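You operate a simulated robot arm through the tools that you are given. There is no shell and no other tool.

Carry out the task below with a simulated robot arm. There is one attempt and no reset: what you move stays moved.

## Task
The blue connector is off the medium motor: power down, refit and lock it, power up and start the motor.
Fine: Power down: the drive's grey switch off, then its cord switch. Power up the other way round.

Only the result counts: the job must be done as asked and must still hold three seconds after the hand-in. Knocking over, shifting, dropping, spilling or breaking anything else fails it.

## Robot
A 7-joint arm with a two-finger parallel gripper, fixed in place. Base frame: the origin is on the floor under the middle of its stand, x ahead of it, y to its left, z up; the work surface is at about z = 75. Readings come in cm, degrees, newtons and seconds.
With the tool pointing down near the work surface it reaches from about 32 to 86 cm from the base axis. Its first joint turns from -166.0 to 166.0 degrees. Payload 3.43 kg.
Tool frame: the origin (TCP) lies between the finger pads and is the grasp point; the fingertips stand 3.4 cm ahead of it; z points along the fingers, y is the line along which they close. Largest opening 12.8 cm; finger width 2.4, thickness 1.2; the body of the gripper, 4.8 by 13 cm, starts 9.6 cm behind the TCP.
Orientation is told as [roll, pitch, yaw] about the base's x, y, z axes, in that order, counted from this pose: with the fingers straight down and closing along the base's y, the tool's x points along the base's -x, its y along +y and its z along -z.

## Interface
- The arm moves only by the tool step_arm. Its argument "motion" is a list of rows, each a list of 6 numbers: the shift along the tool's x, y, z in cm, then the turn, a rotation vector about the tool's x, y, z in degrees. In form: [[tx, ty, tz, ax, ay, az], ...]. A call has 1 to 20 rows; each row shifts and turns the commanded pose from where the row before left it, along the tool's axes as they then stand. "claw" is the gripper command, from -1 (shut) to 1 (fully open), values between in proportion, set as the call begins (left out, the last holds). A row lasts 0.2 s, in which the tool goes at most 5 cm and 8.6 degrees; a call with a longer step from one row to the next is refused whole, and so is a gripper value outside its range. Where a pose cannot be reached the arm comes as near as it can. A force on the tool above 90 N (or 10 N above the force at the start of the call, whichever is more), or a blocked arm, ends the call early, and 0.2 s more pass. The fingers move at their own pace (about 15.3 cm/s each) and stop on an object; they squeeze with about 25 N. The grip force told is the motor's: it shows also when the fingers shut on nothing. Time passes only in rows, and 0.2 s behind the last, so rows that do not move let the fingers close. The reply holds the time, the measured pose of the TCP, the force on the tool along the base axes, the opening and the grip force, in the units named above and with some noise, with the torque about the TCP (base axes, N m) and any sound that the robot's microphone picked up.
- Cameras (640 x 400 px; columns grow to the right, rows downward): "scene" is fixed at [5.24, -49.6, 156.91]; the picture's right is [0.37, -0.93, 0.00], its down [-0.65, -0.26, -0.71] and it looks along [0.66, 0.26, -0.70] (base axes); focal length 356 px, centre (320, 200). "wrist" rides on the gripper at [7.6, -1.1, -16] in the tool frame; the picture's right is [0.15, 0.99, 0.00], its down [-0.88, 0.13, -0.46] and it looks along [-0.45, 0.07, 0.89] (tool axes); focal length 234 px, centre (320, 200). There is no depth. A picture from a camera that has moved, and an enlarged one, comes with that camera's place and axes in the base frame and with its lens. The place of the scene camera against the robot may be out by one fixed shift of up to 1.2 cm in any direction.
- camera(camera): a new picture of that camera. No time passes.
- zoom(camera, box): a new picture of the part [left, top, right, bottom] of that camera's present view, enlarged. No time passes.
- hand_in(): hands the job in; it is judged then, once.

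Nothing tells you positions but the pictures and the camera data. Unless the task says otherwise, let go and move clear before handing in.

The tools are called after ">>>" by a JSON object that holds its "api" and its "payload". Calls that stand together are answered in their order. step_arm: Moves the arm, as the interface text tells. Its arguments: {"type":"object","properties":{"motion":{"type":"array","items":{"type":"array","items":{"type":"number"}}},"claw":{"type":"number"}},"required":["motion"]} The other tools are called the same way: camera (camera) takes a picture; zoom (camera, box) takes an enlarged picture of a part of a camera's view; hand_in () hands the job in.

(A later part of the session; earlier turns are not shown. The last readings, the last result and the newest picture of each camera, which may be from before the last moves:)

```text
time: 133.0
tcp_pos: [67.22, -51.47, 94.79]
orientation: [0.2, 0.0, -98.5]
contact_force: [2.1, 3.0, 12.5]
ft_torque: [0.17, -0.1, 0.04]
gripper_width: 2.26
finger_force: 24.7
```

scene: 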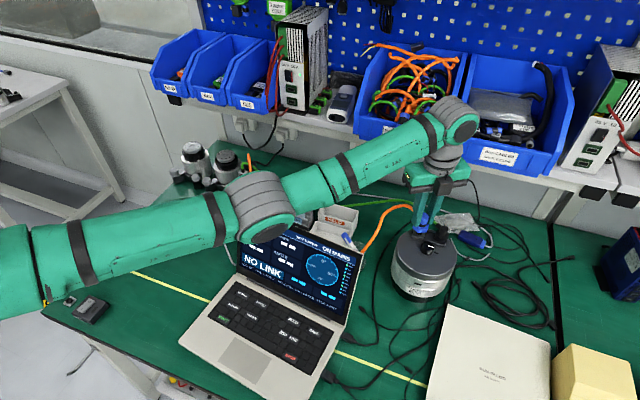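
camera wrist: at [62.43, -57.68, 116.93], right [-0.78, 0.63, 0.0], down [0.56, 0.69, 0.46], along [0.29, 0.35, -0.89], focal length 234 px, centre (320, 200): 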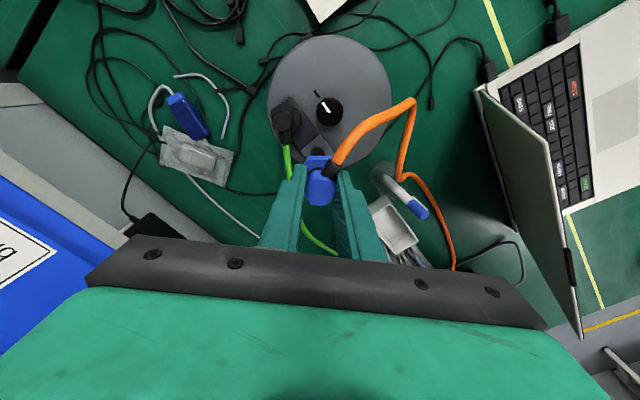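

>>> {"api": "step_arm", "payload": {"motion": [[0, 0, 0.07, 0, 0, 0], [0, 0, 0, 0, 0, 0], [0, 0, 0, 0, 0, 0]]}}

>>> {"api": "step_arm", "payload": {"motion": [[0, 0, -0.1, 0, 0, 0], [0, 0, 0, 0, 0, 0]]}}

```text
time: 133.8
tcp_pos: [67.21, -51.46, 94.72]
orientation: [0.2, -0.1, -98.3]
contact_force: [5.6, 2.0, 23.2]
ft_torque: [0.05, -0.18, -0.01]
gripper_width: 2.25
finger_force: 25.5
```

```text
time: 134.4
tcp_pos: [67.12, -51.65, 94.77]
orientation: [-0.1, -0.1, -98.4]
contact_force: [6.2, 1.5, 15.6]
ft_torque: [0.01, -0.24, 0.01]
gripper_width: 2.26
finger_force: 25.2
```

It shows a steady pull again, so it is likely captured. I'll open the gripper without lifting and look.

>>> {"api": "step_arm", "payload": {"claw": -0.52, "motion": [[0, 0, 0, 0, 0, 0], [0, 0, 0, 0, 0, 0], [0, 0, 0, 0, 0, 0]]}}

>>> {"api": "zoom", "payload": {"camera": "scene", "box": [407, 212, 437, 242]}}

>>> {"api": "zoom", "payload": {"camera": "wrist", "box": [290, 130, 350, 190]}}

```text
time: 135.2
tcp_pos: [67.15, -51.56, 94.72]
orientation: [0.0, -0.1, -98.5]
contact_force: [-0.1, 0.1, 0.6]
ft_torque: [0.01, 0.01, 0.04]
gripper_width: 3.06
finger_force: 0.0
```

```text
13.33 times, centred on (422, 227) of scene
camera zoom: at [5.24, -49.6, 156.91], right [0.37, -0.93, 0.0], down [-0.65, -0.26, -0.71], along [0.66, 0.26, -0.7], focal length 4750 px, centre (-1040, -160)
```

zoom: 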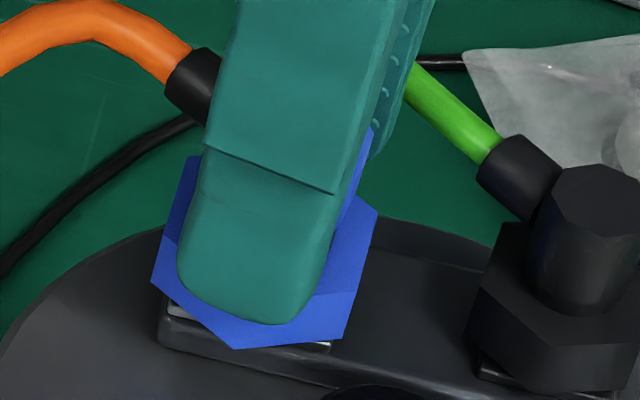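

```text
6.67 times, centred on (320, 160) of wrist
camera zoom: at [67.23, -43.83, 110.59], right [1.0, 0.0, 0.0], down [0.0, -0.89, 0.46], along [0.0, -0.46, -0.89], focal length 1561 px, centre (320, 467)
```

zoom: 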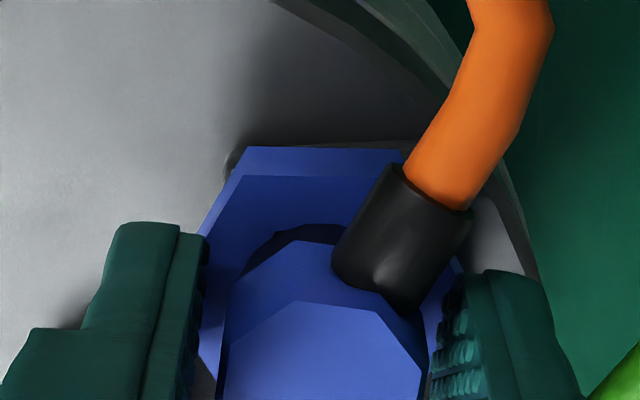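

The connector sits centred within 1 mm after release. Now I'll set up a clockwise stroke: rotate the fingers 8° counter-clockwise, press the tips onto the nut and turn clockwise.

>>> {"api": "step_arm", "payload": {"motion": [[0, 0, 0, 0, 0, -4], [0, 0, 0, 0, 0, -4], [0, 0, 0.15, 0, 0, 0], [0, 0, 0.1, 0, 0, 0]]}}

>>> {"api": "step_arm", "payload": {"motion": [[0, 0, 0.08, 0, 0, 0], [0, 0, 0, 0, 0, 0]]}}

```text
time: 136.2
tcp_pos: [67.31, -51.53, 94.65]
orientation: [0.1, -0.1, -90.5]
contact_force: [-0.2, 3.0, 8.9]
ft_torque: [0.1, 0.02, 0.0]
gripper_width: 3.09
finger_force: 0.9
```

```text
time: 136.8
tcp_pos: [67.22, -51.52, 94.55]
orientation: [0.2, -0.1, -90.5]
contact_force: [1.0, 2.1, 19.9]
ft_torque: [0.06, 0.02, 0.02]
gripper_width: 3.09
finger_force: 0.3
```

>>> {"api": "step_arm", "payload": {"motion": [[0, 0, 0, 0, 0, 5], [0, 0, 0, 0, 0, 5], [0, 0, 0, 0, 0, 5]]}}

>>> {"api": "zoom", "payload": {"camera": "scene", "box": [407, 212, 437, 242]}}

>>> {"api": "zoom", "payload": {"camera": "wrist", "box": [270, 130, 370, 230]}}

```text
time: 137.6
tcp_pos: [67.24, -51.56, 94.45]
orientation: [0.3, 0.0, -105.6]
contact_force: [2.8, 4.9, 28.6]
ft_torque: [0.23, -0.06, -0.02]
gripper_width: 3.12
finger_force: 0.0
```

```text
13.33 times, centred on (422, 227) of scene
camera zoom: at [5.24, -49.6, 156.91], right [0.37, -0.93, 0.0], down [-0.65, -0.26, -0.71], along [0.66, 0.26, -0.7], focal length 4750 px, centre (-1040, -160)
```

zoom: 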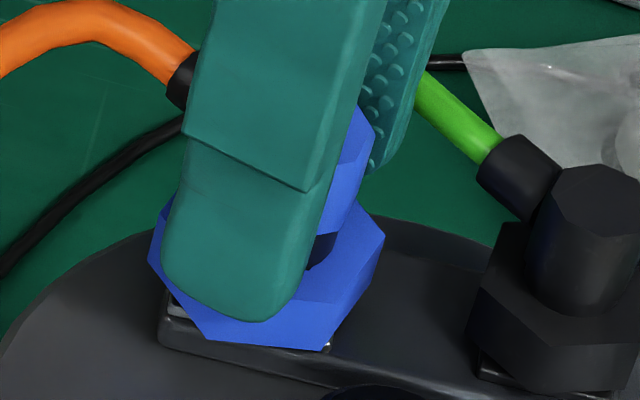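

```text
4.00 times, centred on (320, 180) of wrist
camera zoom: at [68.24, -43.81, 110.39], right [0.99, -0.12, 0.0], down [-0.11, -0.88, 0.46], along [-0.05, -0.45, -0.89], focal length 937 px, centre (320, 280)
```

zoom: 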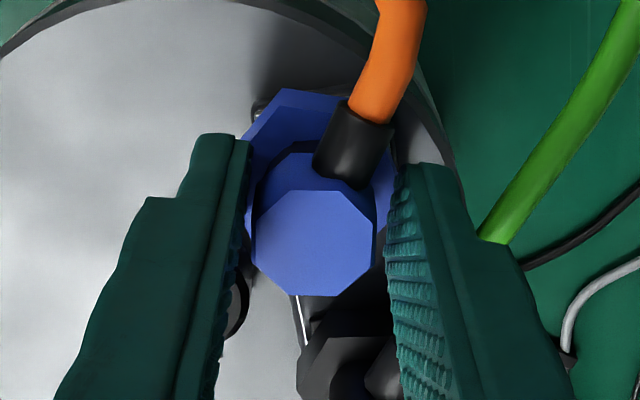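

The nut is turning clockwise while the body and motor stay put. I'll ease the pressure a little and continue.

>>> {"api": "step_arm", "payload": {"motion": [[0, 0, -0.08, 0, 0, 5], [0, 0, 0, 0, 0, 5], [0, 0, 0, 0, 0, 5], [0, 0, 0, 0, 0, 5]]}}

>>> {"api": "zoom", "payload": {"camera": "scene", "box": [407, 212, 437, 242]}}

>>> {"api": "zoom", "payload": {"camera": "wrist", "box": [270, 130, 370, 230]}}

```text
time: 138.6
tcp_pos: [67.13, -51.56, 94.59]
orientation: [0.2, -0.1, -125.6]
contact_force: [7.8, -3.7, 23.6]
ft_torque: [-0.14, -0.28, 0.01]
gripper_width: 3.09
finger_force: 0.0
```

```text
13.33 times, centred on (422, 227) of scene
camera zoom: at [5.24, -49.6, 156.91], right [0.37, -0.93, 0.0], down [-0.65, -0.26, -0.71], along [0.66, 0.26, -0.7], focal length 4750 px, centre (-1040, -160)
```

zoom: 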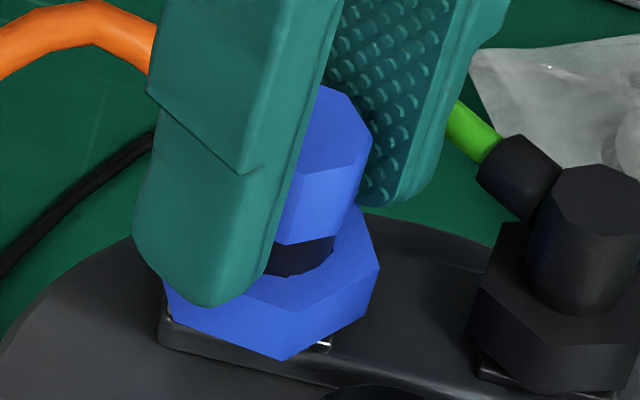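

```text
4.00 times, centred on (320, 180) of wrist
camera zoom: at [70.69, -44.62, 110.41], right [0.89, -0.46, 0.0], down [-0.41, -0.79, 0.46], along [-0.21, -0.41, -0.89], focal length 937 px, centre (320, 280)
```

zoom: 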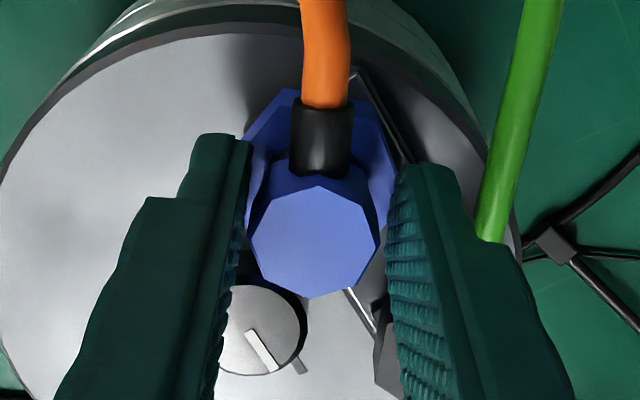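

>>> {"api": "step_arm", "payload": {"motion": [[0, 0, 0, 0, 0, 5], [0, 0, 0, 0, 0, 5], [0, 0, 0, 0, 0, 5]]}}

>>> {"api": "step_arm", "payload": {"motion": [[0, 0, 0, 0, 0, 5], [0, 0, 0, 0, 0, 5], [0, 0, 0, 0, 0, 5]]}}

>>> {"api": "zoom", "payload": {"camera": "scene", "box": [407, 212, 437, 242]}}

>>> {"api": "zoom", "payload": {"camera": "wrist", "box": [270, 130, 370, 230]}}

```text
time: 139.4
tcp_pos: [67.18, -51.55, 94.58]
orientation: [-0.1, 0.0, -140.6]
contact_force: [-1.0, -3.8, 20.3]
ft_torque: [-0.13, 0.08, -0.01]
gripper_width: 3.06
finger_force: 0.3
```

```text
time: 140.2
tcp_pos: [67.14, -51.62, 94.65]
orientation: [0.0, 0.2, -155.5]
contact_force: [-4.7, 0.2, 17.4]
ft_torque: [-0.33, -0.68, 0.42]
gripper_width: 3.1
finger_force: 0.0
```

```text
13.33 times, centred on (422, 227) of scene
camera zoom: at [5.24, -49.6, 156.91], right [0.37, -0.93, 0.0], down [-0.65, -0.26, -0.71], along [0.66, 0.26, -0.7], focal length 4750 px, centre (-1040, -160)
```

zoom: 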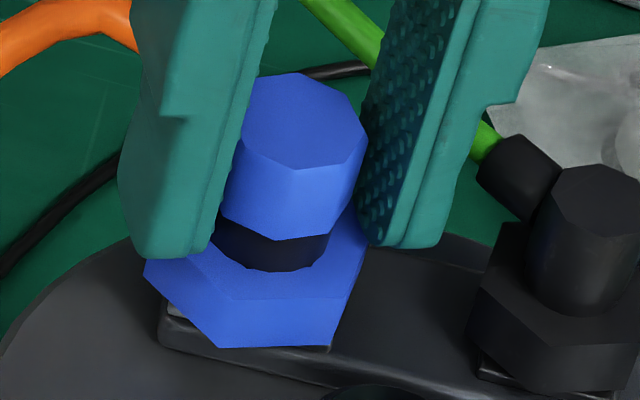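

```text
4.00 times, centred on (320, 180) of wrist
camera zoom: at [73.62, -47.25, 110.43], right [0.54, -0.84, 0.0], down [-0.75, -0.48, 0.45], along [-0.38, -0.25, -0.89], focal length 937 px, centre (320, 280)
```

zoom: 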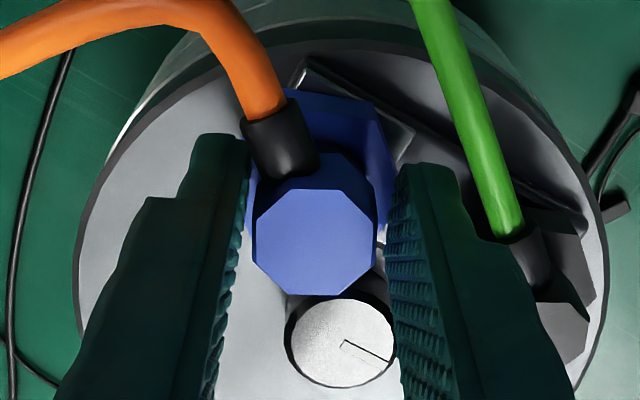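

The nut has gone round about 60° and a finger now rests against the cable collar with the body resisting (0.4 N·m), so the body is held. I'll back off a few degrees, lift the fingers off the nut and inspect.

>>> {"api": "step_arm", "payload": {"motion": [[0, 0, -0.3, 0, 0, 0], [0, 0, 0, 0, 0, -5], [0, 0, 0, 0, 0, -4]]}}

>>> {"api": "zoom", "payload": {"camera": "scene", "box": [407, 212, 437, 242]}}

>>> {"api": "zoom", "payload": {"camera": "wrist", "box": [270, 130, 370, 230]}}

```text
time: 141.0
tcp_pos: [67.19, -51.43, 94.67]
orientation: [-0.1, 0.1, -146.5]
contact_force: [-0.6, -0.4, -0.5]
ft_torque: [-0.01, 0.01, -0.01]
gripper_width: 3.07
finger_force: 0.1
```

```text
13.33 times, centred on (422, 227) of scene
camera zoom: at [5.24, -49.6, 156.91], right [0.37, -0.93, 0.0], down [-0.65, -0.26, -0.71], along [0.66, 0.26, -0.7], focal length 4750 px, centre (-1040, -160)
```

zoom: 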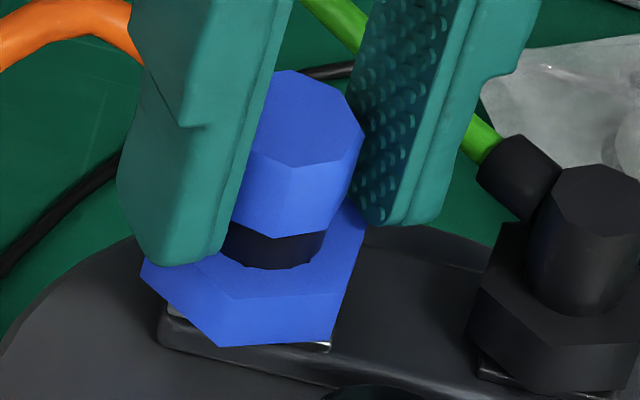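

```text
4.00 times, centred on (320, 180) of wrist
camera zoom: at [72.97, -46.26, 110.57], right [0.67, -0.74, 0.0], down [-0.66, -0.6, 0.45], along [-0.34, -0.3, -0.89], focal length 937 px, centre (320, 280)
```

zoom: 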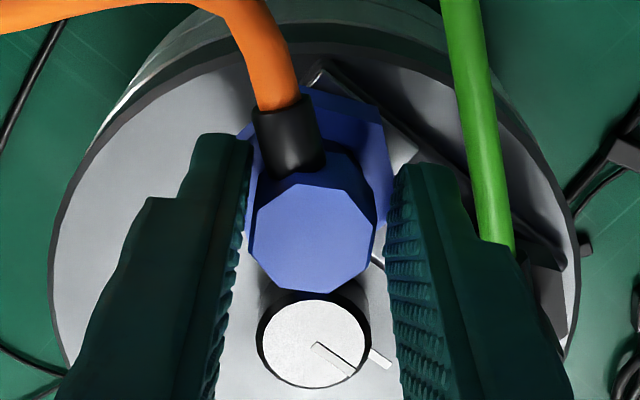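

The nut's vertex is aligned with the cable again, i.e. a full 60° turn, and the body resists. I'll centre the fingers on the body, close, and do a very gentle upward pull to confirm the lock.

>>> {"api": "step_arm", "payload": {"motion": [[-0.07, -0.11, 0, 0, 0, -2], [0, 0, 0, 0, 0, 0]]}}

>>> {"api": "step_arm", "payload": {"claw": -1, "motion": [[0, 0, 0, 0, 0, 0], [0, 0, 0, 0, 0, 0], [0, 0, 0, 0, 0, 0]]}}

>>> {"api": "step_arm", "payload": {"motion": [[0, 0, -0.06, 0, 0, 0], [0, 0, 0, 0, 0, 0]]}}

```text
time: 141.6
tcp_pos: [67.21, -51.32, 94.71]
orientation: [0.0, 0.0, -144.3]
contact_force: [-0.3, 0.4, 0.3]
ft_torque: [0.01, -0.02, 0.01]
gripper_width: 3.08
finger_force: 0.0
```

```text
time: 142.4
tcp_pos: [67.08, -51.47, 94.61]
orientation: [0.0, 0.0, -144.4]
contact_force: [0.2, 0.5, -0.1]
ft_torque: [-0.03, 0.03, -0.02]
gripper_width: 2.27
finger_force: 24.8
```

```text
time: 143.0
tcp_pos: [67.08, -51.34, 94.86]
orientation: [0.0, 0.0, -144.5]
contact_force: [0.1, -0.4, -1.0]
ft_torque: [0.0, -0.03, -0.02]
gripper_width: 2.28
finger_force: 24.9
```

>>> {"api": "step_arm", "payload": {"motion": [[0, 0, -0.06, 0, 0, 0], [0, 0, 0, 0, 0, 0]]}}

>>> {"api": "zoom", "payload": {"camera": "scene", "box": [407, 212, 437, 242]}}

```text
time: 143.6
tcp_pos: [67.03, -51.48, 94.9]
orientation: [0.1, 0.0, -144.4]
contact_force: [0.2, -0.3, -0.8]
ft_torque: [0.0, 0.0, 0.0]
gripper_width: 2.27
finger_force: 25.0
```

```text
13.33 times, centred on (422, 227) of scene
camera zoom: at [5.24, -49.6, 156.91], right [0.37, -0.93, 0.0], down [-0.65, -0.26, -0.71], along [0.66, 0.26, -0.7], focal length 4750 px, centre (-1040, -160)
```

zoom: 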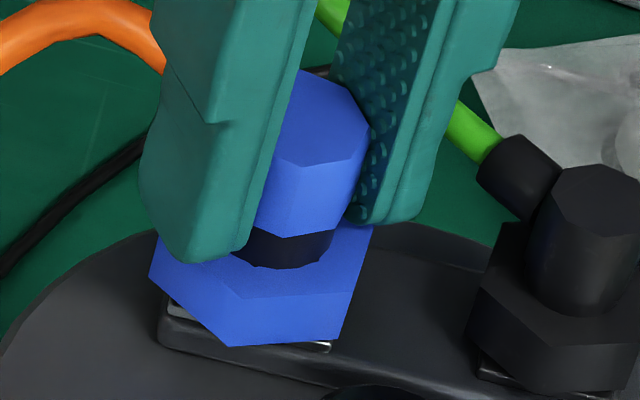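

It's still free to lift, so although nut and orientation are right, the plug was probably not pushed fully home (my grip slips at about 22 N). Plan: reopen the nut, then push firmly on the connector's top with closed fingertips. First set it down and reopen the nut.

>>> {"api": "step_arm", "payload": {"motion": [[0, 0, 0.14, 0, 0, 0], [0, 0, 0, 0, 0, 0]]}}

>>> {"api": "step_arm", "payload": {"claw": -0.53, "motion": [[0, 0, 0, 0, 0, 0], [0, 0, 0, 0, 0, 0], [0, 0, -0.1, 0, 0, 5], [0, 0, 0, 0, 0, 4]]}}

>>> {"api": "step_arm", "payload": {"motion": [[0, 0, 0.2, 0, 0, 0], [0, 0, 0.1, 0, 0, 0]]}}

```text
time: 144.2
tcp_pos: [67.19, -51.32, 94.7]
orientation: [0.0, 0.0, -144.4]
contact_force: [-0.2, -0.9, 1.5]
ft_torque: [-0.06, 0.09, 0.0]
gripper_width: 2.27
finger_force: 25.2
```

```text
time: 145.2
tcp_pos: [67.05, -51.51, 94.73]
orientation: [0.1, 0.0, -153.6]
contact_force: [0.8, -0.3, -0.1]
ft_torque: [-0.02, 0.01, -0.01]
gripper_width: 3.02
finger_force: 0.0
```

```text
time: 145.8
tcp_pos: [67.12, -51.6, 94.54]
orientation: [0.0, -0.1, -153.5]
contact_force: [-0.5, 1.8, 1.5]
ft_torque: [0.06, 0.01, 0.0]
gripper_width: 3.03
finger_force: 0.1
```

>>> {"api": "step_arm", "payload": {"motion": [[0, 0, 0.12, 0, 0, 0], [0, 0, 0, 0, 0, -5], [0, 0, 0, 0, 0, -5], [0, 0, 0, 0, 0, -5], [0, 0, 0, 0, 0, -5]]}}

>>> {"api": "step_arm", "payload": {"motion": [[0, 0, 0, 0, 0, -5], [0, 0, 0, 0, 0, -5], [0, 0, 0, 0, 0, -5], [0, 0, 0, 0, 0, -5]]}}

>>> {"api": "step_arm", "payload": {"motion": [[0, 0, 0, 0, 0, -5], [0, 0, 0, 0, 0, -5], [0, 0, 0, 0, 0, -5], [0, 0, 0, 0, 0, -5]]}}

>>> {"api": "zoom", "payload": {"camera": "scene", "box": [407, 212, 437, 242]}}

>>> {"api": "zoom", "payload": {"camera": "wrist", "box": [270, 130, 370, 230]}}

```text
time: 147.0
tcp_pos: [67.28, -51.52, 94.49]
orientation: [0.1, 0.0, -133.4]
contact_force: [4.6, -4.8, 16.1]
ft_torque: [-0.19, -0.12, -0.04]
gripper_width: 3.02
finger_force: 0.2
```

```text
time: 148.0
tcp_pos: [67.11, -51.61, 94.48]
orientation: [0.0, 0.0, -113.3]
contact_force: [5.7, -1.6, 24.0]
ft_torque: [-0.03, -0.25, 0.0]
gripper_width: 3.01
finger_force: 0.1
```

```text
time: 149.0
tcp_pos: [67.07, -51.48, 94.5]
orientation: [0.0, -0.1, -93.4]
contact_force: [9.4, -2.7, 26.5]
ft_torque: [0.02, -0.39, -0.04]
gripper_width: 3.02
finger_force: 0.3
```

```text
13.33 times, centred on (422, 227) of scene
camera zoom: at [5.24, -49.6, 156.91], right [0.37, -0.93, 0.0], down [-0.65, -0.26, -0.71], along [0.66, 0.26, -0.7], focal length 4750 px, centre (-1040, -160)
```

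zoom: 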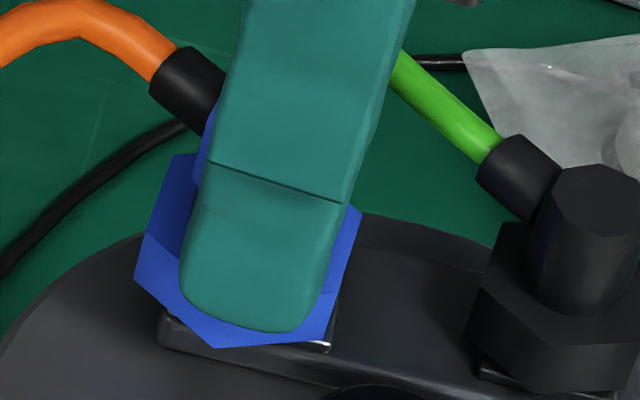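

```text
4.00 times, centred on (320, 180) of wrist
camera zoom: at [66.44, -43.71, 110.4], right [1.0, 0.09, 0.0], down [0.08, -0.89, 0.46], along [0.04, -0.45, -0.89], focal length 937 px, centre (320, 280)
```

zoom: 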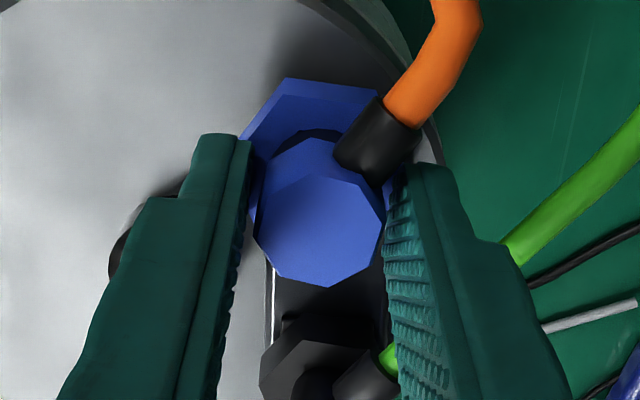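

The connector drifted about 0.4 cm toward +y while I turned the nut, so it must be pushed home before turning. I'll regrip the body (tips just on the nut so I can push harder), and re-centre over the socket.

>>> {"api": "step_arm", "payload": {"motion": [[0, 0, -0.25, 0, 0, 0], [0.33, 0, 0, 0, 0, 5], [0, 0, 0.12, 0, 0, 0]]}}

>>> {"api": "step_arm", "payload": {"claw": -1, "motion": [[0, 0, 0, 0, 0, 0], [0, 0, 0, 0, 0, 0], [0, 0, 0, 0, 0, 0]]}}

>>> {"api": "step_arm", "payload": {"motion": [[0, 0, -0.4, 0, 0, 0], [0, 0, -0.2, 0, 0, 0], [0, 0, 0, 0, 0, 0]]}}

>>> {"api": "zoom", "payload": {"camera": "scene", "box": [407, 212, 437, 242]}}

>>> {"api": "zoom", "payload": {"camera": "wrist", "box": [280, 120, 350, 190]}}

```text
time: 149.8
tcp_pos: [66.94, -51.16, 94.59]
orientation: [-0.1, 0.1, -98.5]
contact_force: [-4.9, 2.9, 15.3]
ft_torque: [0.12, 0.17, 0.01]
gripper_width: 3.03
finger_force: 0.5
```

```text
time: 150.6
tcp_pos: [67.09, -51.09, 94.65]
orientation: [0.0, 0.0, -98.5]
contact_force: [-3.0, -0.7, 8.4]
ft_torque: [-0.03, 0.09, 0.0]
gripper_width: 2.33
finger_force: 24.8
```

```text
time: 151.4
tcp_pos: [67.0, -50.9, 95.08]
orientation: [-0.1, 0.1, -98.5]
contact_force: [-0.3, 1.1, -0.6]
ft_torque: [0.0, -0.01, 0.0]
gripper_width: 2.32
finger_force: 25.1
```

```text
13.33 times, centred on (422, 227) of scene
camera zoom: at [5.24, -49.6, 156.91], right [0.37, -0.93, 0.0], down [-0.65, -0.26, -0.71], along [0.66, 0.26, -0.7], focal length 4750 px, centre (-1040, -160)
```

zoom: 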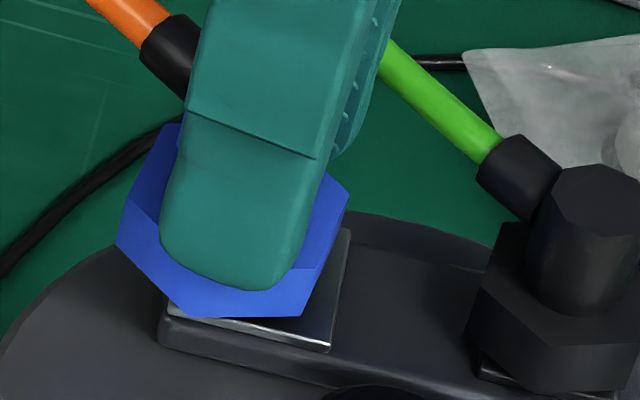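

```text
5.71 times, centred on (315, 155) of wrist
camera zoom: at [67.13, -43.31, 111.02], right [1.0, 0.0, 0.0], down [0.0, -0.89, 0.46], along [0.0, -0.46, -0.89], focal length 1338 px, centre (349, 457)
```

zoom: 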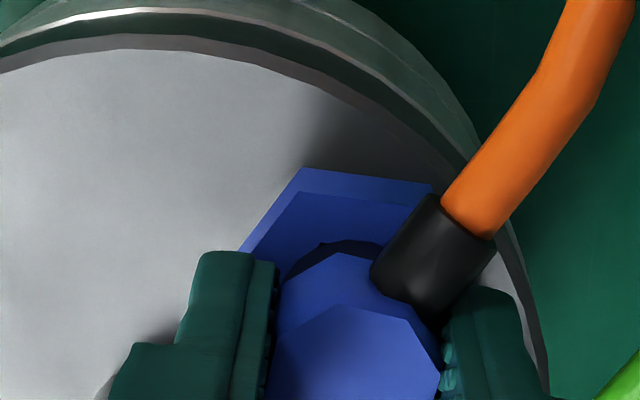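

The measurement is now very consistent: I need to move (+0.15,-0.63) cm and about 5° counter-clockwise. Doing that above the plate.

>>> {"api": "step_arm", "payload": {"motion": [[-0.3, 0.12, 0, 0, 0, 0], [-0.3, 0.12, 0, 0, 0, 0], [0, 0, 0, 0, 0, -5], [0, 0, 0, 0, 0, 0]]}}

>>> {"api": "zoom", "payload": {"camera": "scene", "box": [407, 212, 437, 242]}}

>>> {"api": "zoom", "payload": {"camera": "wrist", "box": [280, 120, 350, 190]}}

```text
time: 152.4
tcp_pos: [67.21, -51.79, 95.09]
orientation: [-0.1, 0.1, -93.4]
contact_force: [0.7, -0.1, -1.1]
ft_torque: [0.01, 0.0, -0.02]
gripper_width: 2.28
finger_force: 25.4
```

```text
13.33 times, centred on (422, 227) of scene
camera zoom: at [5.24, -49.6, 156.91], right [0.37, -0.93, 0.0], down [-0.65, -0.26, -0.71], along [0.66, 0.26, -0.7], focal length 4750 px, centre (-1040, -160)
```

zoom: 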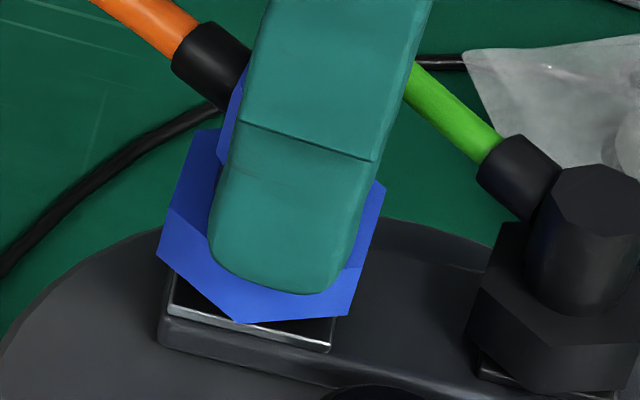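

```text
5.71 times, centred on (315, 155) of wrist
camera zoom: at [66.6, -44.02, 111.09], right [1.0, 0.09, 0.0], down [0.08, -0.89, 0.46], along [0.04, -0.45, -0.89], focal length 1338 px, centre (349, 457)
```

zoom: 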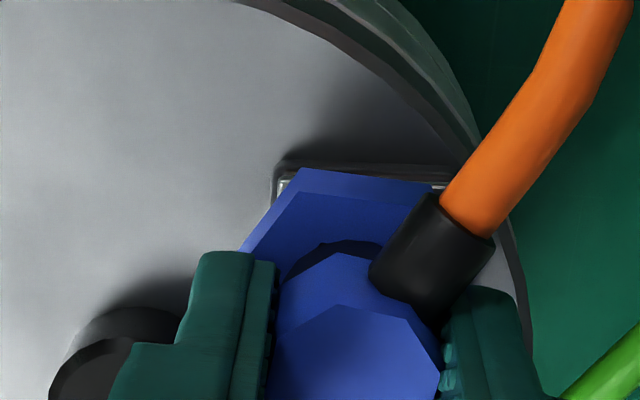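

Centred within 0.6 mm and the yaw matches the motor. Now lower and press progressively harder, up to about 40 N, with the tips backing the nut.

>>> {"api": "step_arm", "payload": {"motion": [[0, 0, 0.25, 0, 0, 0], [0, 0, 0.25, 0, 0, 0], [0, 0, 0.1, 0, 0, 0]]}}

>>> {"api": "step_arm", "payload": {"motion": [[0, 0, 0.1, 0, 0, 0], [0, 0, 0.1, 0, 0, 0]]}}

>>> {"api": "step_arm", "payload": {"motion": [[0, 0, 0.1, 0, 0, 0], [0, 0, 0, 0, 0, 0]]}}

```text
time: 153.2
tcp_pos: [67.25, -51.87, 94.65]
orientation: [0.1, 0.0, -93.5]
contact_force: [-0.2, 0.9, 2.6]
ft_torque: [0.1, 0.02, -0.01]
gripper_width: 2.31
finger_force: 25.0
```

```text
time: 153.8
tcp_pos: [67.26, -51.87, 94.63]
orientation: [0.3, -0.1, -93.5]
contact_force: [2.3, 8.3, 21.2]
ft_torque: [0.33, 0.16, -0.3]
gripper_width: 2.3
finger_force: 24.8
```

```text
time: 154.4
tcp_pos: [67.18, -51.86, 94.52]
orientation: [0.2, -0.2, -93.5]
contact_force: [-3.1, 4.1, 38.2]
ft_torque: [0.45, 0.19, -0.24]
gripper_width: 2.35
finger_force: 25.1
```

Pressing now produces a twist of -0.3 N·m, i.e. the socket's key wants the plug turned a little clockwise. I'll follow it by a few degrees under pressure.

>>> {"api": "step_arm", "payload": {"motion": [[0, 0, 0, 0, 0, 2], [0, 0, 0, 0, 0, 0]]}}

>>> {"api": "zoom", "payload": {"camera": "scene", "box": [407, 212, 437, 242]}}

```text
time: 155.0
tcp_pos: [67.23, -51.78, 94.55]
orientation: [0.2, -0.2, -95.4]
contact_force: [0.7, 0.2, 34.8]
ft_torque: [0.01, 0.04, -0.08]
gripper_width: 2.29
finger_force: 24.9
```

```text
13.33 times, centred on (422, 227) of scene
camera zoom: at [5.24, -49.6, 156.91], right [0.37, -0.93, 0.0], down [-0.65, -0.26, -0.71], along [0.66, 0.26, -0.7], focal length 4750 px, centre (-1040, -160)
```

zoom: 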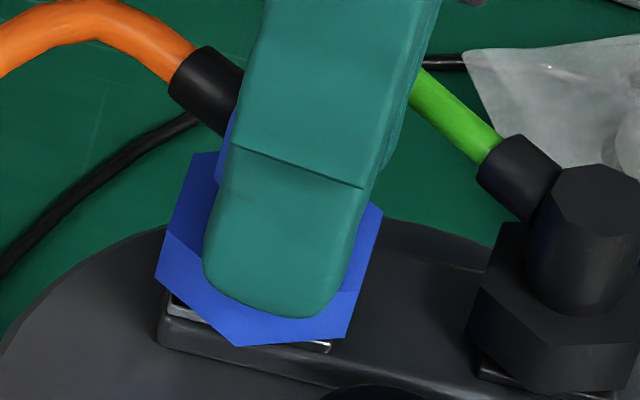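

>>> {"api": "step_arm", "payload": {"motion": [[0, 0, -0.1, 0, 0, 0.7], [0, 0, -0.1, 0, 0, 0], [0, 0, 0, 0, 0, 0]]}}

```text
time: 155.8
tcp_pos: [67.17, -51.85, 94.57]
orientation: [0.1, 0.0, -96.2]
contact_force: [15.1, -13.1, 20.6]
ft_torque: [-0.52, -0.34, -0.19]
gripper_width: 2.24
finger_force: 25.1
```

Unloading again brings a side force of about 20 N, meaning the seat is slightly toward (+x,-y) from my TCP. I'll follow by half that offset without raising.

>>> {"api": "step_arm", "payload": {"motion": [[-0.052, 0.076, 0, 0, 0, 0], [0, 0, 0, 0, 0, 0]]}}

>>> {"api": "zoom", "payload": {"camera": "scene", "box": [407, 212, 437, 242]}}

```text
time: 156.4
tcp_pos: [67.36, -51.84, 94.44]
orientation: [-0.1, 0.0, -96.2]
contact_force: [5.9, -5.0, 24.5]
ft_torque: [-0.3, -0.12, -0.14]
gripper_width: 2.29
finger_force: 24.7
```

```text
13.33 times, centred on (422, 227) of scene
camera zoom: at [5.24, -49.6, 156.91], right [0.37, -0.93, 0.0], down [-0.65, -0.26, -0.71], along [0.66, 0.26, -0.7], focal length 4750 px, centre (-1040, -160)
```

zoom: 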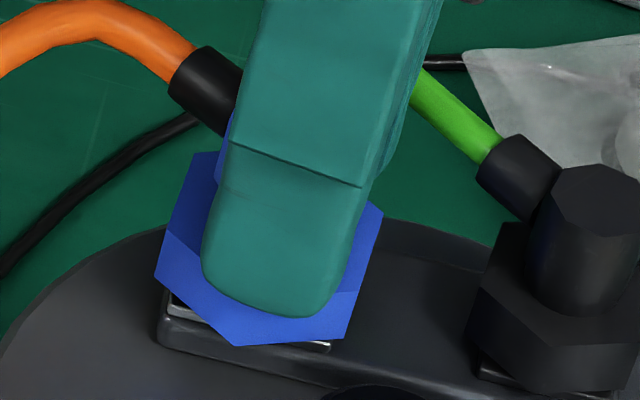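

>>> {"api": "step_arm", "payload": {"motion": [[-0.03, 0.044, 0, 0, 0, 1], [0, 0, 0, 0, 0, 0]]}}

>>> {"api": "step_arm", "payload": {"motion": [[0, 0, -0.08, 0, 0, 0], [0, 0, 0, 0, 0, 0]]}}

```text
time: 157.0
tcp_pos: [67.2, -51.83, 94.48]
orientation: [0.0, 0.1, -97.1]
contact_force: [-1.9, 1.6, 23.9]
ft_torque: [0.1, 0.11, 0.01]
gripper_width: 2.25
finger_force: 25.3
```

```text
time: 157.6
tcp_pos: [67.33, -51.8, 94.54]
orientation: [-0.1, 0.1, -97.2]
contact_force: [-7.0, 7.6, 19.3]
ft_torque: [0.19, 0.18, -0.07]
gripper_width: 2.26
finger_force: 25.2
```

Forces are small and the plug is clearly held. I'll open the gripper now and look at the seat.

>>> {"api": "step_arm", "payload": {"claw": -0.53, "motion": [[0, 0, 0, 0, 0, 0], [0, 0, 0, 0, 0, 0], [0, 0, 0, 0, 0, 0]]}}

>>> {"api": "zoom", "payload": {"camera": "scene", "box": [407, 212, 437, 242]}}

>>> {"api": "zoom", "payload": {"camera": "wrist", "box": [270, 130, 370, 230]}}

```text
time: 158.4
tcp_pos: [67.33, -51.92, 94.59]
orientation: [0.0, 0.0, -97.1]
contact_force: [3.8, 0.0, 12.0]
ft_torque: [0.03, -0.07, -0.01]
gripper_width: 2.66
finger_force: 0.0
```

```text
13.33 times, centred on (422, 227) of scene
camera zoom: at [5.24, -49.6, 156.91], right [0.37, -0.93, 0.0], down [-0.65, -0.26, -0.71], along [0.66, 0.26, -0.7], focal length 4750 px, centre (-1040, -160)
```

zoom: 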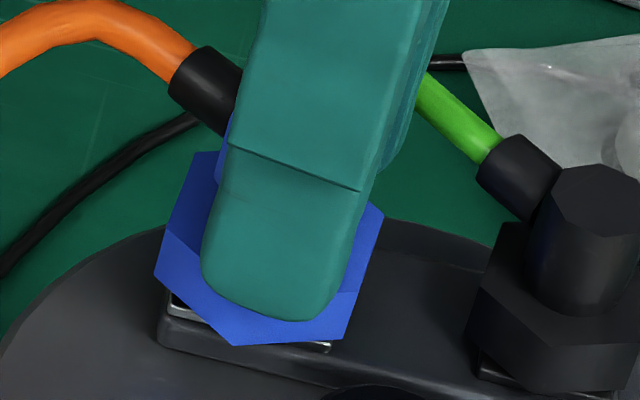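

```text
4.00 times, centred on (320, 180) of wrist
camera zoom: at [67.19, -44.13, 110.44], right [1.0, 0.02, 0.0], down [0.02, -0.89, 0.46], along [0.01, -0.46, -0.89], focal length 937 px, centre (320, 280)
```

zoom: 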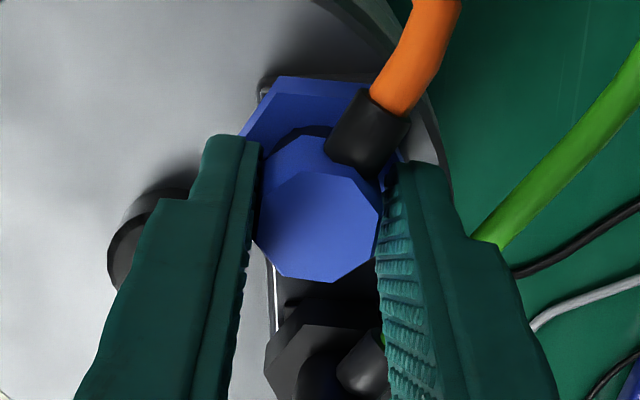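

The plug sits within 1 mm of the plate centre. Now I'll take a full clockwise stroke of the nut again, starting from -91°.

>>> {"api": "step_arm", "payload": {"motion": [[0, 0, -0.2, 0, 0, 0], [0, 0, 0, 0, 0, -5.5], [0, 0, 0.2, 0, 0, 0], [0, 0, 0.05, 0, 0, 0]]}}

>>> {"api": "step_arm", "payload": {"motion": [[0, 0, 0, 0, 0, 5], [0, 0, 0, 0, 0, 5], [0, 0, 0, 0, 0, 5]]}}

>>> {"api": "step_arm", "payload": {"motion": [[0, 0, 0, 0, 0, 5], [0, 0, 0, 0, 0, 5], [0, 0, 0, 0, 0, 5]]}}

>>> {"api": "zoom", "payload": {"camera": "scene", "box": [407, 212, 437, 242]}}

>>> {"api": "zoom", "payload": {"camera": "wrist", "box": [270, 130, 370, 230]}}

```text
time: 159.4
tcp_pos: [67.4, -51.88, 94.45]
orientation: [-0.1, 0.0, -91.7]
contact_force: [-4.9, 3.5, 12.7]
ft_torque: [0.15, 0.15, 0.02]
gripper_width: 2.98
finger_force: 0.1
```

```text
time: 160.2
tcp_pos: [67.25, -51.97, 94.59]
orientation: [0.1, 0.0, -106.9]
contact_force: [-8.3, -1.7, 17.4]
ft_torque: [0.09, 0.25, -0.02]
gripper_width: 3.0
finger_force: 0.2
```

```text
time: 161.0
tcp_pos: [67.37, -51.85, 94.53]
orientation: [0.2, 0.0, -121.8]
contact_force: [-10.0, -3.9, 20.9]
ft_torque: [-0.07, 0.41, 0.01]
gripper_width: 3.07
finger_force: 0.9
```

```text
13.33 times, centred on (422, 227) of scene
camera zoom: at [5.24, -49.6, 156.91], right [0.37, -0.93, 0.0], down [-0.65, -0.26, -0.71], along [0.66, 0.26, -0.7], focal length 4750 px, centre (-1040, -160)
```

zoom: 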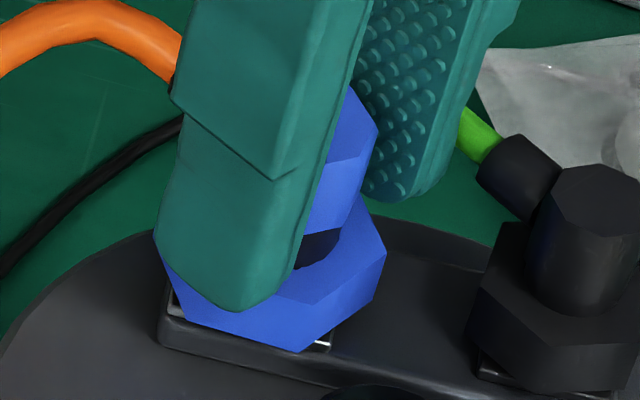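

```text
4.00 times, centred on (320, 180) of wrist
camera zoom: at [70.32, -44.73, 110.43], right [0.92, -0.4, 0.0], down [-0.35, -0.82, 0.46], along [-0.18, -0.42, -0.89], focal length 937 px, centre (320, 280)
```

zoom: 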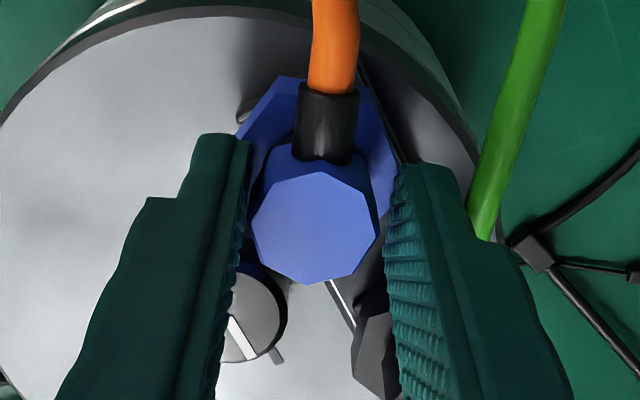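

>>> {"api": "step_arm", "payload": {"motion": [[-0.062, -0.044, 0, 0, 0, 5], [0, 0, 0, 0, 0, 5], [0, 0, 0, 0, 0, 5]]}}

>>> {"api": "step_arm", "payload": {"motion": [[0, 0, 0, 0, 0, 5], [0, 0, 0, 0, 0, 5], [0, 0, 0, 0, 0, 4]]}}

>>> {"api": "zoom", "payload": {"camera": "scene", "box": [407, 212, 437, 242]}}

>>> {"api": "zoom", "payload": {"camera": "wrist", "box": [270, 130, 370, 230]}}

```text
time: 161.8
tcp_pos: [67.25, -51.87, 94.47]
orientation: [0.2, 0.2, -136.8]
contact_force: [-8.4, 0.0, 25.2]
ft_torque: [0.11, 0.36, 0.04]
gripper_width: 3.05
finger_force: 0.5
```

```text
time: 162.6
tcp_pos: [67.11, -51.88, 94.55]
orientation: [0.0, 0.0, -150.8]
contact_force: [-13.2, 1.3, 26.9]
ft_torque: [0.18, 0.49, 0.05]
gripper_width: 3.08
finger_force: 0.6
```

```text
13.33 times, centred on (422, 227) of scene
camera zoom: at [5.24, -49.6, 156.91], right [0.37, -0.93, 0.0], down [-0.65, -0.26, -0.71], along [0.66, 0.26, -0.7], focal length 4750 px, centre (-1040, -160)
```

zoom: 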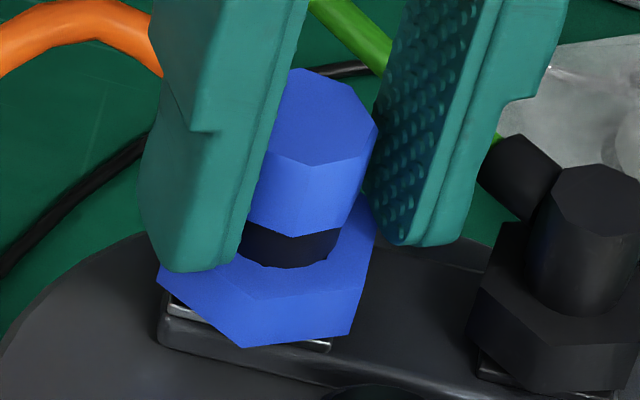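

```text
4.00 times, centred on (320, 180) of wrist
camera zoom: at [73.25, -47.08, 110.43], right [0.61, -0.79, 0.0], down [-0.71, -0.54, 0.46], along [-0.36, -0.28, -0.89], focal length 937 px, centre (320, 280)
```

zoom: 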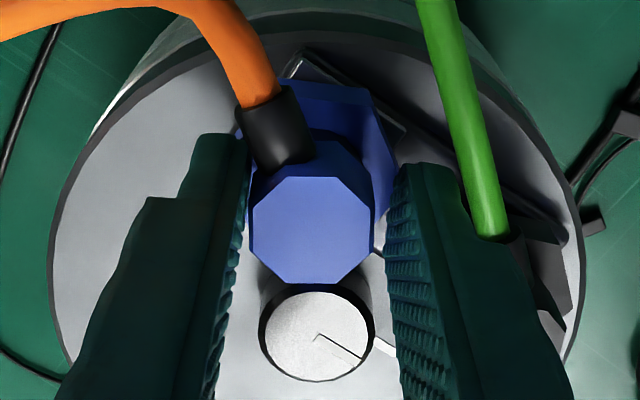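

The nut has turned about 57° and the connector stayed centred this time. I'll take a second stroke to make sure the nut reaches its stop.

>>> {"api": "step_arm", "payload": {"motion": [[0, 0, -0.3, 0, 0, 0], [0, 0, 0, 0, 0, -8], [0, 0, 0, 0, 0, -8], [0, 0, 0, 0, 0, -8], [0, 0, 0, 0, 0, -8], [0, 0, 0, 0, 0, -8]]}}

>>> {"api": "step_arm", "payload": {"motion": [[0, 0, 0.3, 0, 0, 0], [0, 0, 0, 0, 0, 0]]}}

>>> {"api": "zoom", "payload": {"camera": "scene", "box": [407, 212, 437, 242]}}

```text
time: 164.0
tcp_pos: [67.2, -51.84, 94.74]
orientation: [0.1, -0.1, -110.6]
contact_force: [-0.4, -0.2, 0.4]
ft_torque: [0.0, -0.01, 0.01]
gripper_width: 3.01
finger_force: 0.0
```

```text
time: 164.6
tcp_pos: [67.3, -51.83, 94.6]
orientation: [0.1, 0.1, -110.6]
contact_force: [-1.9, 3.5, 7.5]
ft_torque: [0.13, 0.04, 0.0]
gripper_width: 3.04
finger_force: 0.5
```

```text
13.33 times, centred on (422, 227) of scene
camera zoom: at [5.24, -49.6, 156.91], right [0.37, -0.93, 0.0], down [-0.65, -0.26, -0.71], along [0.66, 0.26, -0.7], focal length 4750 px, centre (-1040, -160)
```

zoom: 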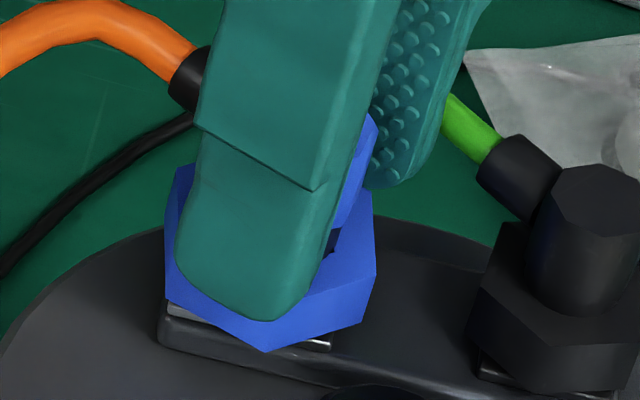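

The nut got dragged back about 13° because I didn't lift enough. From here I'll press and turn clockwise 45° again.

>>> {"api": "step_arm", "payload": {"motion": [[0, 0, 0.06, 0, 0, 5], [0, 0, 0, 0, 0, 5], [0, 0, 0, 0, 0, 5], [0, 0, 0, 0, 0, 5]]}}

>>> {"api": "step_arm", "payload": {"motion": [[0, 0, 0, 0, 0, 5], [0, 0, 0, 0, 0, 5], [0, 0, 0, 0, 0, 5], [0, 0, 0, 0, 0, 3]]}}

>>> {"api": "zoom", "payload": {"camera": "scene", "box": [407, 212, 437, 242]}}

```text
time: 165.6
tcp_pos: [67.1, -52.11, 94.56]
orientation: [0.2, -0.1, -130.8]
contact_force: [-3.8, -4.4, 18.6]
ft_torque: [-0.01, 0.19, 0.29]
gripper_width: 3.08
finger_force: 0.3
```

```text
time: 166.6
tcp_pos: [67.23, -51.92, 94.52]
orientation: [0.0, 0.1, -148.8]
contact_force: [-8.8, -4.4, 33.5]
ft_torque: [0.29, 0.5, 0.5]
gripper_width: 3.01
finger_force: 0.1
```

```text
13.33 times, centred on (422, 227) of scene
camera zoom: at [5.24, -49.6, 156.91], right [0.37, -0.93, 0.0], down [-0.65, -0.26, -0.71], along [0.66, 0.26, -0.7], focal length 4750 px, centre (-1040, -160)
```

zoom: 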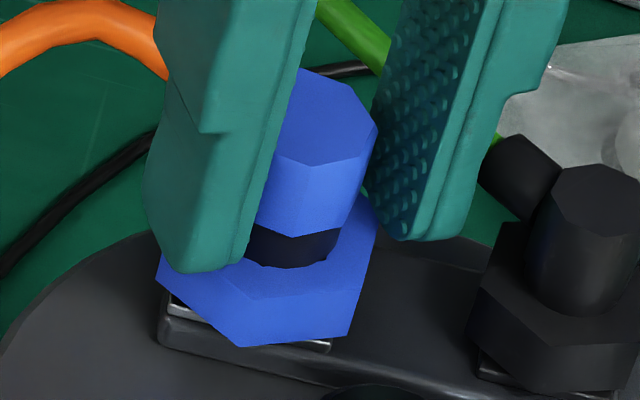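

Torque rises to 0.5 N·m under load: the nut is on its stop and the body is held by the socket key. I'll lift the fingers straight off and then check the lock with a gentle pull.

>>> {"api": "step_arm", "payload": {"motion": [[0, 0, -0.3, 0, 0, 0], [0, 0, -0.3, 0, 0, 0], [0, 0, 0, 0, 0, 0]]}}

>>> {"api": "zoom", "payload": {"camera": "scene", "box": [407, 212, 437, 242]}}

>>> {"api": "zoom", "payload": {"camera": "wrist", "box": [270, 130, 370, 230]}}

```text
time: 167.4
tcp_pos: [67.42, -51.91, 94.92]
orientation: [-0.1, 0.1, -148.6]
contact_force: [-0.5, 0.7, -0.2]
ft_torque: [-0.02, 0.01, -0.02]
gripper_width: 2.99
finger_force: 0.2
```

```text
13.33 times, centred on (422, 227) of scene
camera zoom: at [5.24, -49.6, 156.91], right [0.37, -0.93, 0.0], down [-0.65, -0.26, -0.71], along [0.66, 0.26, -0.7], focal length 4750 px, centre (-1040, -160)
```

zoom: 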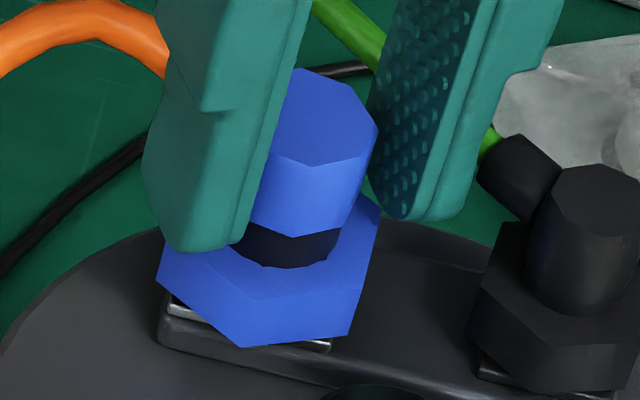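

```text
4.00 times, centred on (320, 180) of wrist
camera zoom: at [73.36, -46.85, 110.77], right [0.64, -0.77, 0.0], down [-0.68, -0.57, 0.46], along [-0.35, -0.29, -0.89], focal length 937 px, centre (320, 280)
```

zoom: 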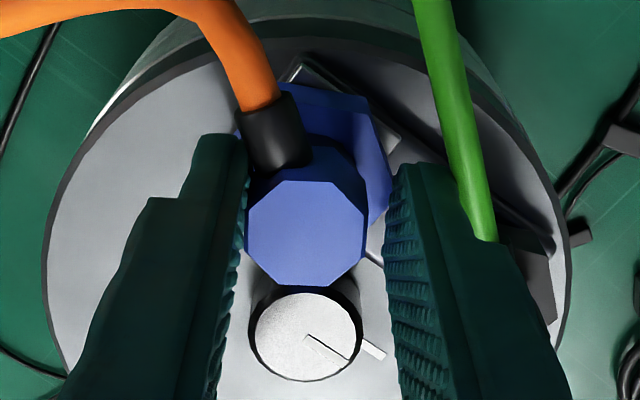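

>>> {"api": "step_arm", "payload": {"motion": [[0.03, -0.22, 0, 0, 0, -2], [0, 0, 0, 0, 0, 0]]}}

>>> {"api": "step_arm", "payload": {"claw": -1, "motion": [[0, 0, 0, 0, 0, 0], [0, 0, 0, 0, 0, 0], [0, 0, 0, 0, 0, 0]]}}

>>> {"api": "step_arm", "payload": {"motion": [[0, 0, -0.05, 0, 0, 0], [0, 0, 0, 0, 0, 0]]}}

```text
time: 168.0
tcp_pos: [67.24, -51.59, 94.87]
orientation: [0.1, 0.1, -146.6]
contact_force: [0.0, 0.1, 0.5]
ft_torque: [-0.02, 0.0, -0.02]
gripper_width: 3.0
finger_force: 0.0
```

```text
time: 168.8
tcp_pos: [67.36, -51.59, 94.98]
orientation: [0.0, 0.0, -146.5]
contact_force: [-5.3, 12.1, 0.3]
ft_torque: [0.25, 0.15, 0.1]
gripper_width: 2.29
finger_force: 25.2
```

```text
time: 169.4
tcp_pos: [67.39, -51.57, 94.96]
orientation: [0.1, 0.0, -146.5]
contact_force: [0.1, 10.8, -4.7]
ft_torque: [0.26, -0.11, 0.22]
gripper_width: 2.29
finger_force: 25.5
```

>>> {"api": "step_arm", "payload": {"motion": [[0.044, -0.067, 0, 0, 0, 0], [0, 0, 0, 0, 0, 0]]}}

>>> {"api": "step_arm", "payload": {"motion": [[0, 0, -0.08, 0, 0, 0], [0, 0, 0, 0, 0, 0]]}}

>>> {"api": "zoom", "payload": {"camera": "scene", "box": [407, 212, 437, 242]}}

```text
time: 170.0
tcp_pos: [67.24, -51.73, 95.05]
orientation: [0.0, 0.0, -146.7]
contact_force: [9.5, 5.2, -7.9]
ft_torque: [0.13, -0.35, 0.2]
gripper_width: 2.27
finger_force: 25.1
```

```text
time: 170.6
tcp_pos: [67.33, -51.66, 95.08]
orientation: [-0.1, -0.1, -146.7]
contact_force: [8.8, 1.5, -13.3]
ft_torque: [0.3, -0.61, 0.22]
gripper_width: 2.29
finger_force: 25.0
```

```text
13.33 times, centred on (422, 227) of scene
camera zoom: at [5.24, -49.6, 156.91], right [0.37, -0.93, 0.0], down [-0.65, -0.26, -0.71], along [0.66, 0.26, -0.7], focal length 4750 px, centre (-1040, -160)
```

zoom: 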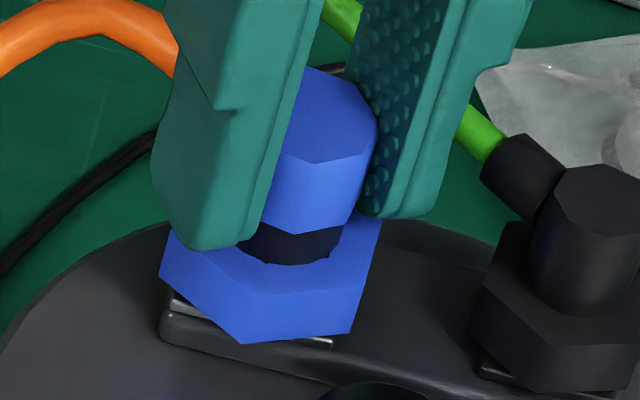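

Pulling up with 13 N, the connector holds: it is locked to the motor. I'll lower back to zero load and then compare the motor's pose with the original pictures.

>>> {"api": "step_arm", "payload": {"motion": [[0, 0, 0.08, 0, 0, 0], [0.03, 0.05, 0.05, 0, 0, 0], [0, 0, 0, 0, 0, 0]]}}

>>> {"api": "zoom", "payload": {"camera": "scene", "box": [380, 215, 470, 305]}}

>>> {"api": "zoom", "payload": {"camera": "scene", "box": [390, 215, 460, 265]}}

```text
time: 171.4
tcp_pos: [67.25, -51.76, 94.99]
orientation: [0.0, 0.0, -146.7]
contact_force: [0.5, 7.7, -3.2]
ft_torque: [-0.06, 0.26, 0.15]
gripper_width: 2.27
finger_force: 24.9
```

```text
4.44 times, centred on (425, 260) of scene
camera zoom: at [5.24, -49.6, 156.91], right [0.37, -0.93, 0.0], down [-0.65, -0.26, -0.71], along [0.66, 0.26, -0.7], focal length 1584 px, centre (-147, -67)
```

zoom: 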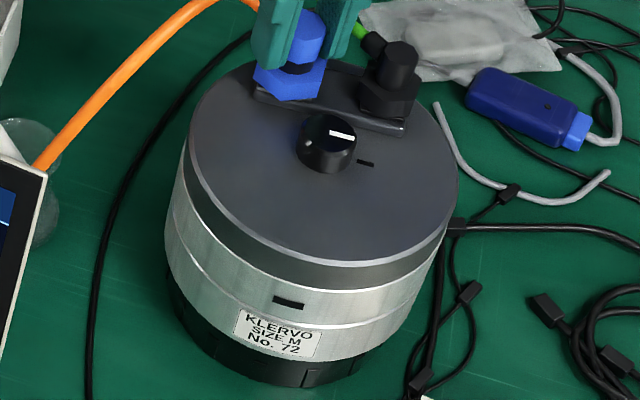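

```text
8.00 times, centred on (425, 240) of scene
camera zoom: at [5.24, -49.6, 156.91], right [0.37, -0.93, 0.0], down [-0.65, -0.26, -0.71], along [0.66, 0.26, -0.7], focal length 2850 px, centre (-520, -120)
```

zoom: 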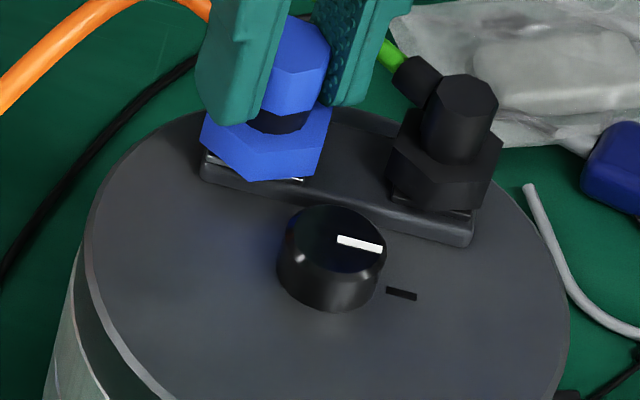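

The motor is displaced by only about 3–4 mm and 1.8° from the start. I'll gently move it back using the locked connector, in small steps while watching forces.

>>> {"api": "step_arm", "payload": {"motion": [[-0.1, 0.042, 0, 0, 0, 0.4], [-0.1, 0.042, 0, 0, 0, 0.4], [0, 0, 0, 0, 0, 0]]}}

>>> {"api": "step_arm", "payload": {"motion": [[-0.1, 0.042, 0, 0, 0, 0.4], [0, 0, 0, 0, 0, 0]]}}

>>> {"api": "zoom", "payload": {"camera": "scene", "box": [390, 215, 460, 265]}}

```text
time: 172.2
tcp_pos: [67.31, -51.77, 95.04]
orientation: [0.1, 0.1, -147.3]
contact_force: [13.5, 8.8, -1.3]
ft_torque: [0.51, -0.73, 0.24]
gripper_width: 2.27
finger_force: 24.9
```

```text
time: 172.8
tcp_pos: [67.32, -51.78, 95.09]
orientation: [0.1, 0.2, -147.8]
contact_force: [17.7, 12.1, 8.4]
ft_torque: [0.36, -0.49, 0.24]
gripper_width: 2.27
finger_force: 25.2
```

```text
8.00 times, centred on (425, 240) of scene
camera zoom: at [5.24, -49.6, 156.91], right [0.37, -0.93, 0.0], down [-0.65, -0.26, -0.71], along [0.66, 0.26, -0.7], focal length 2850 px, centre (-520, -120)
```

zoom: 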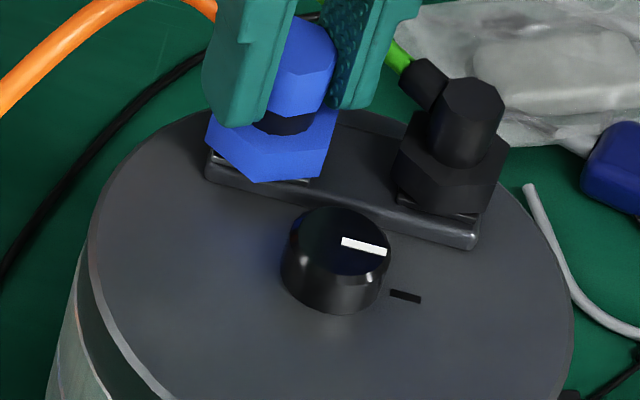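

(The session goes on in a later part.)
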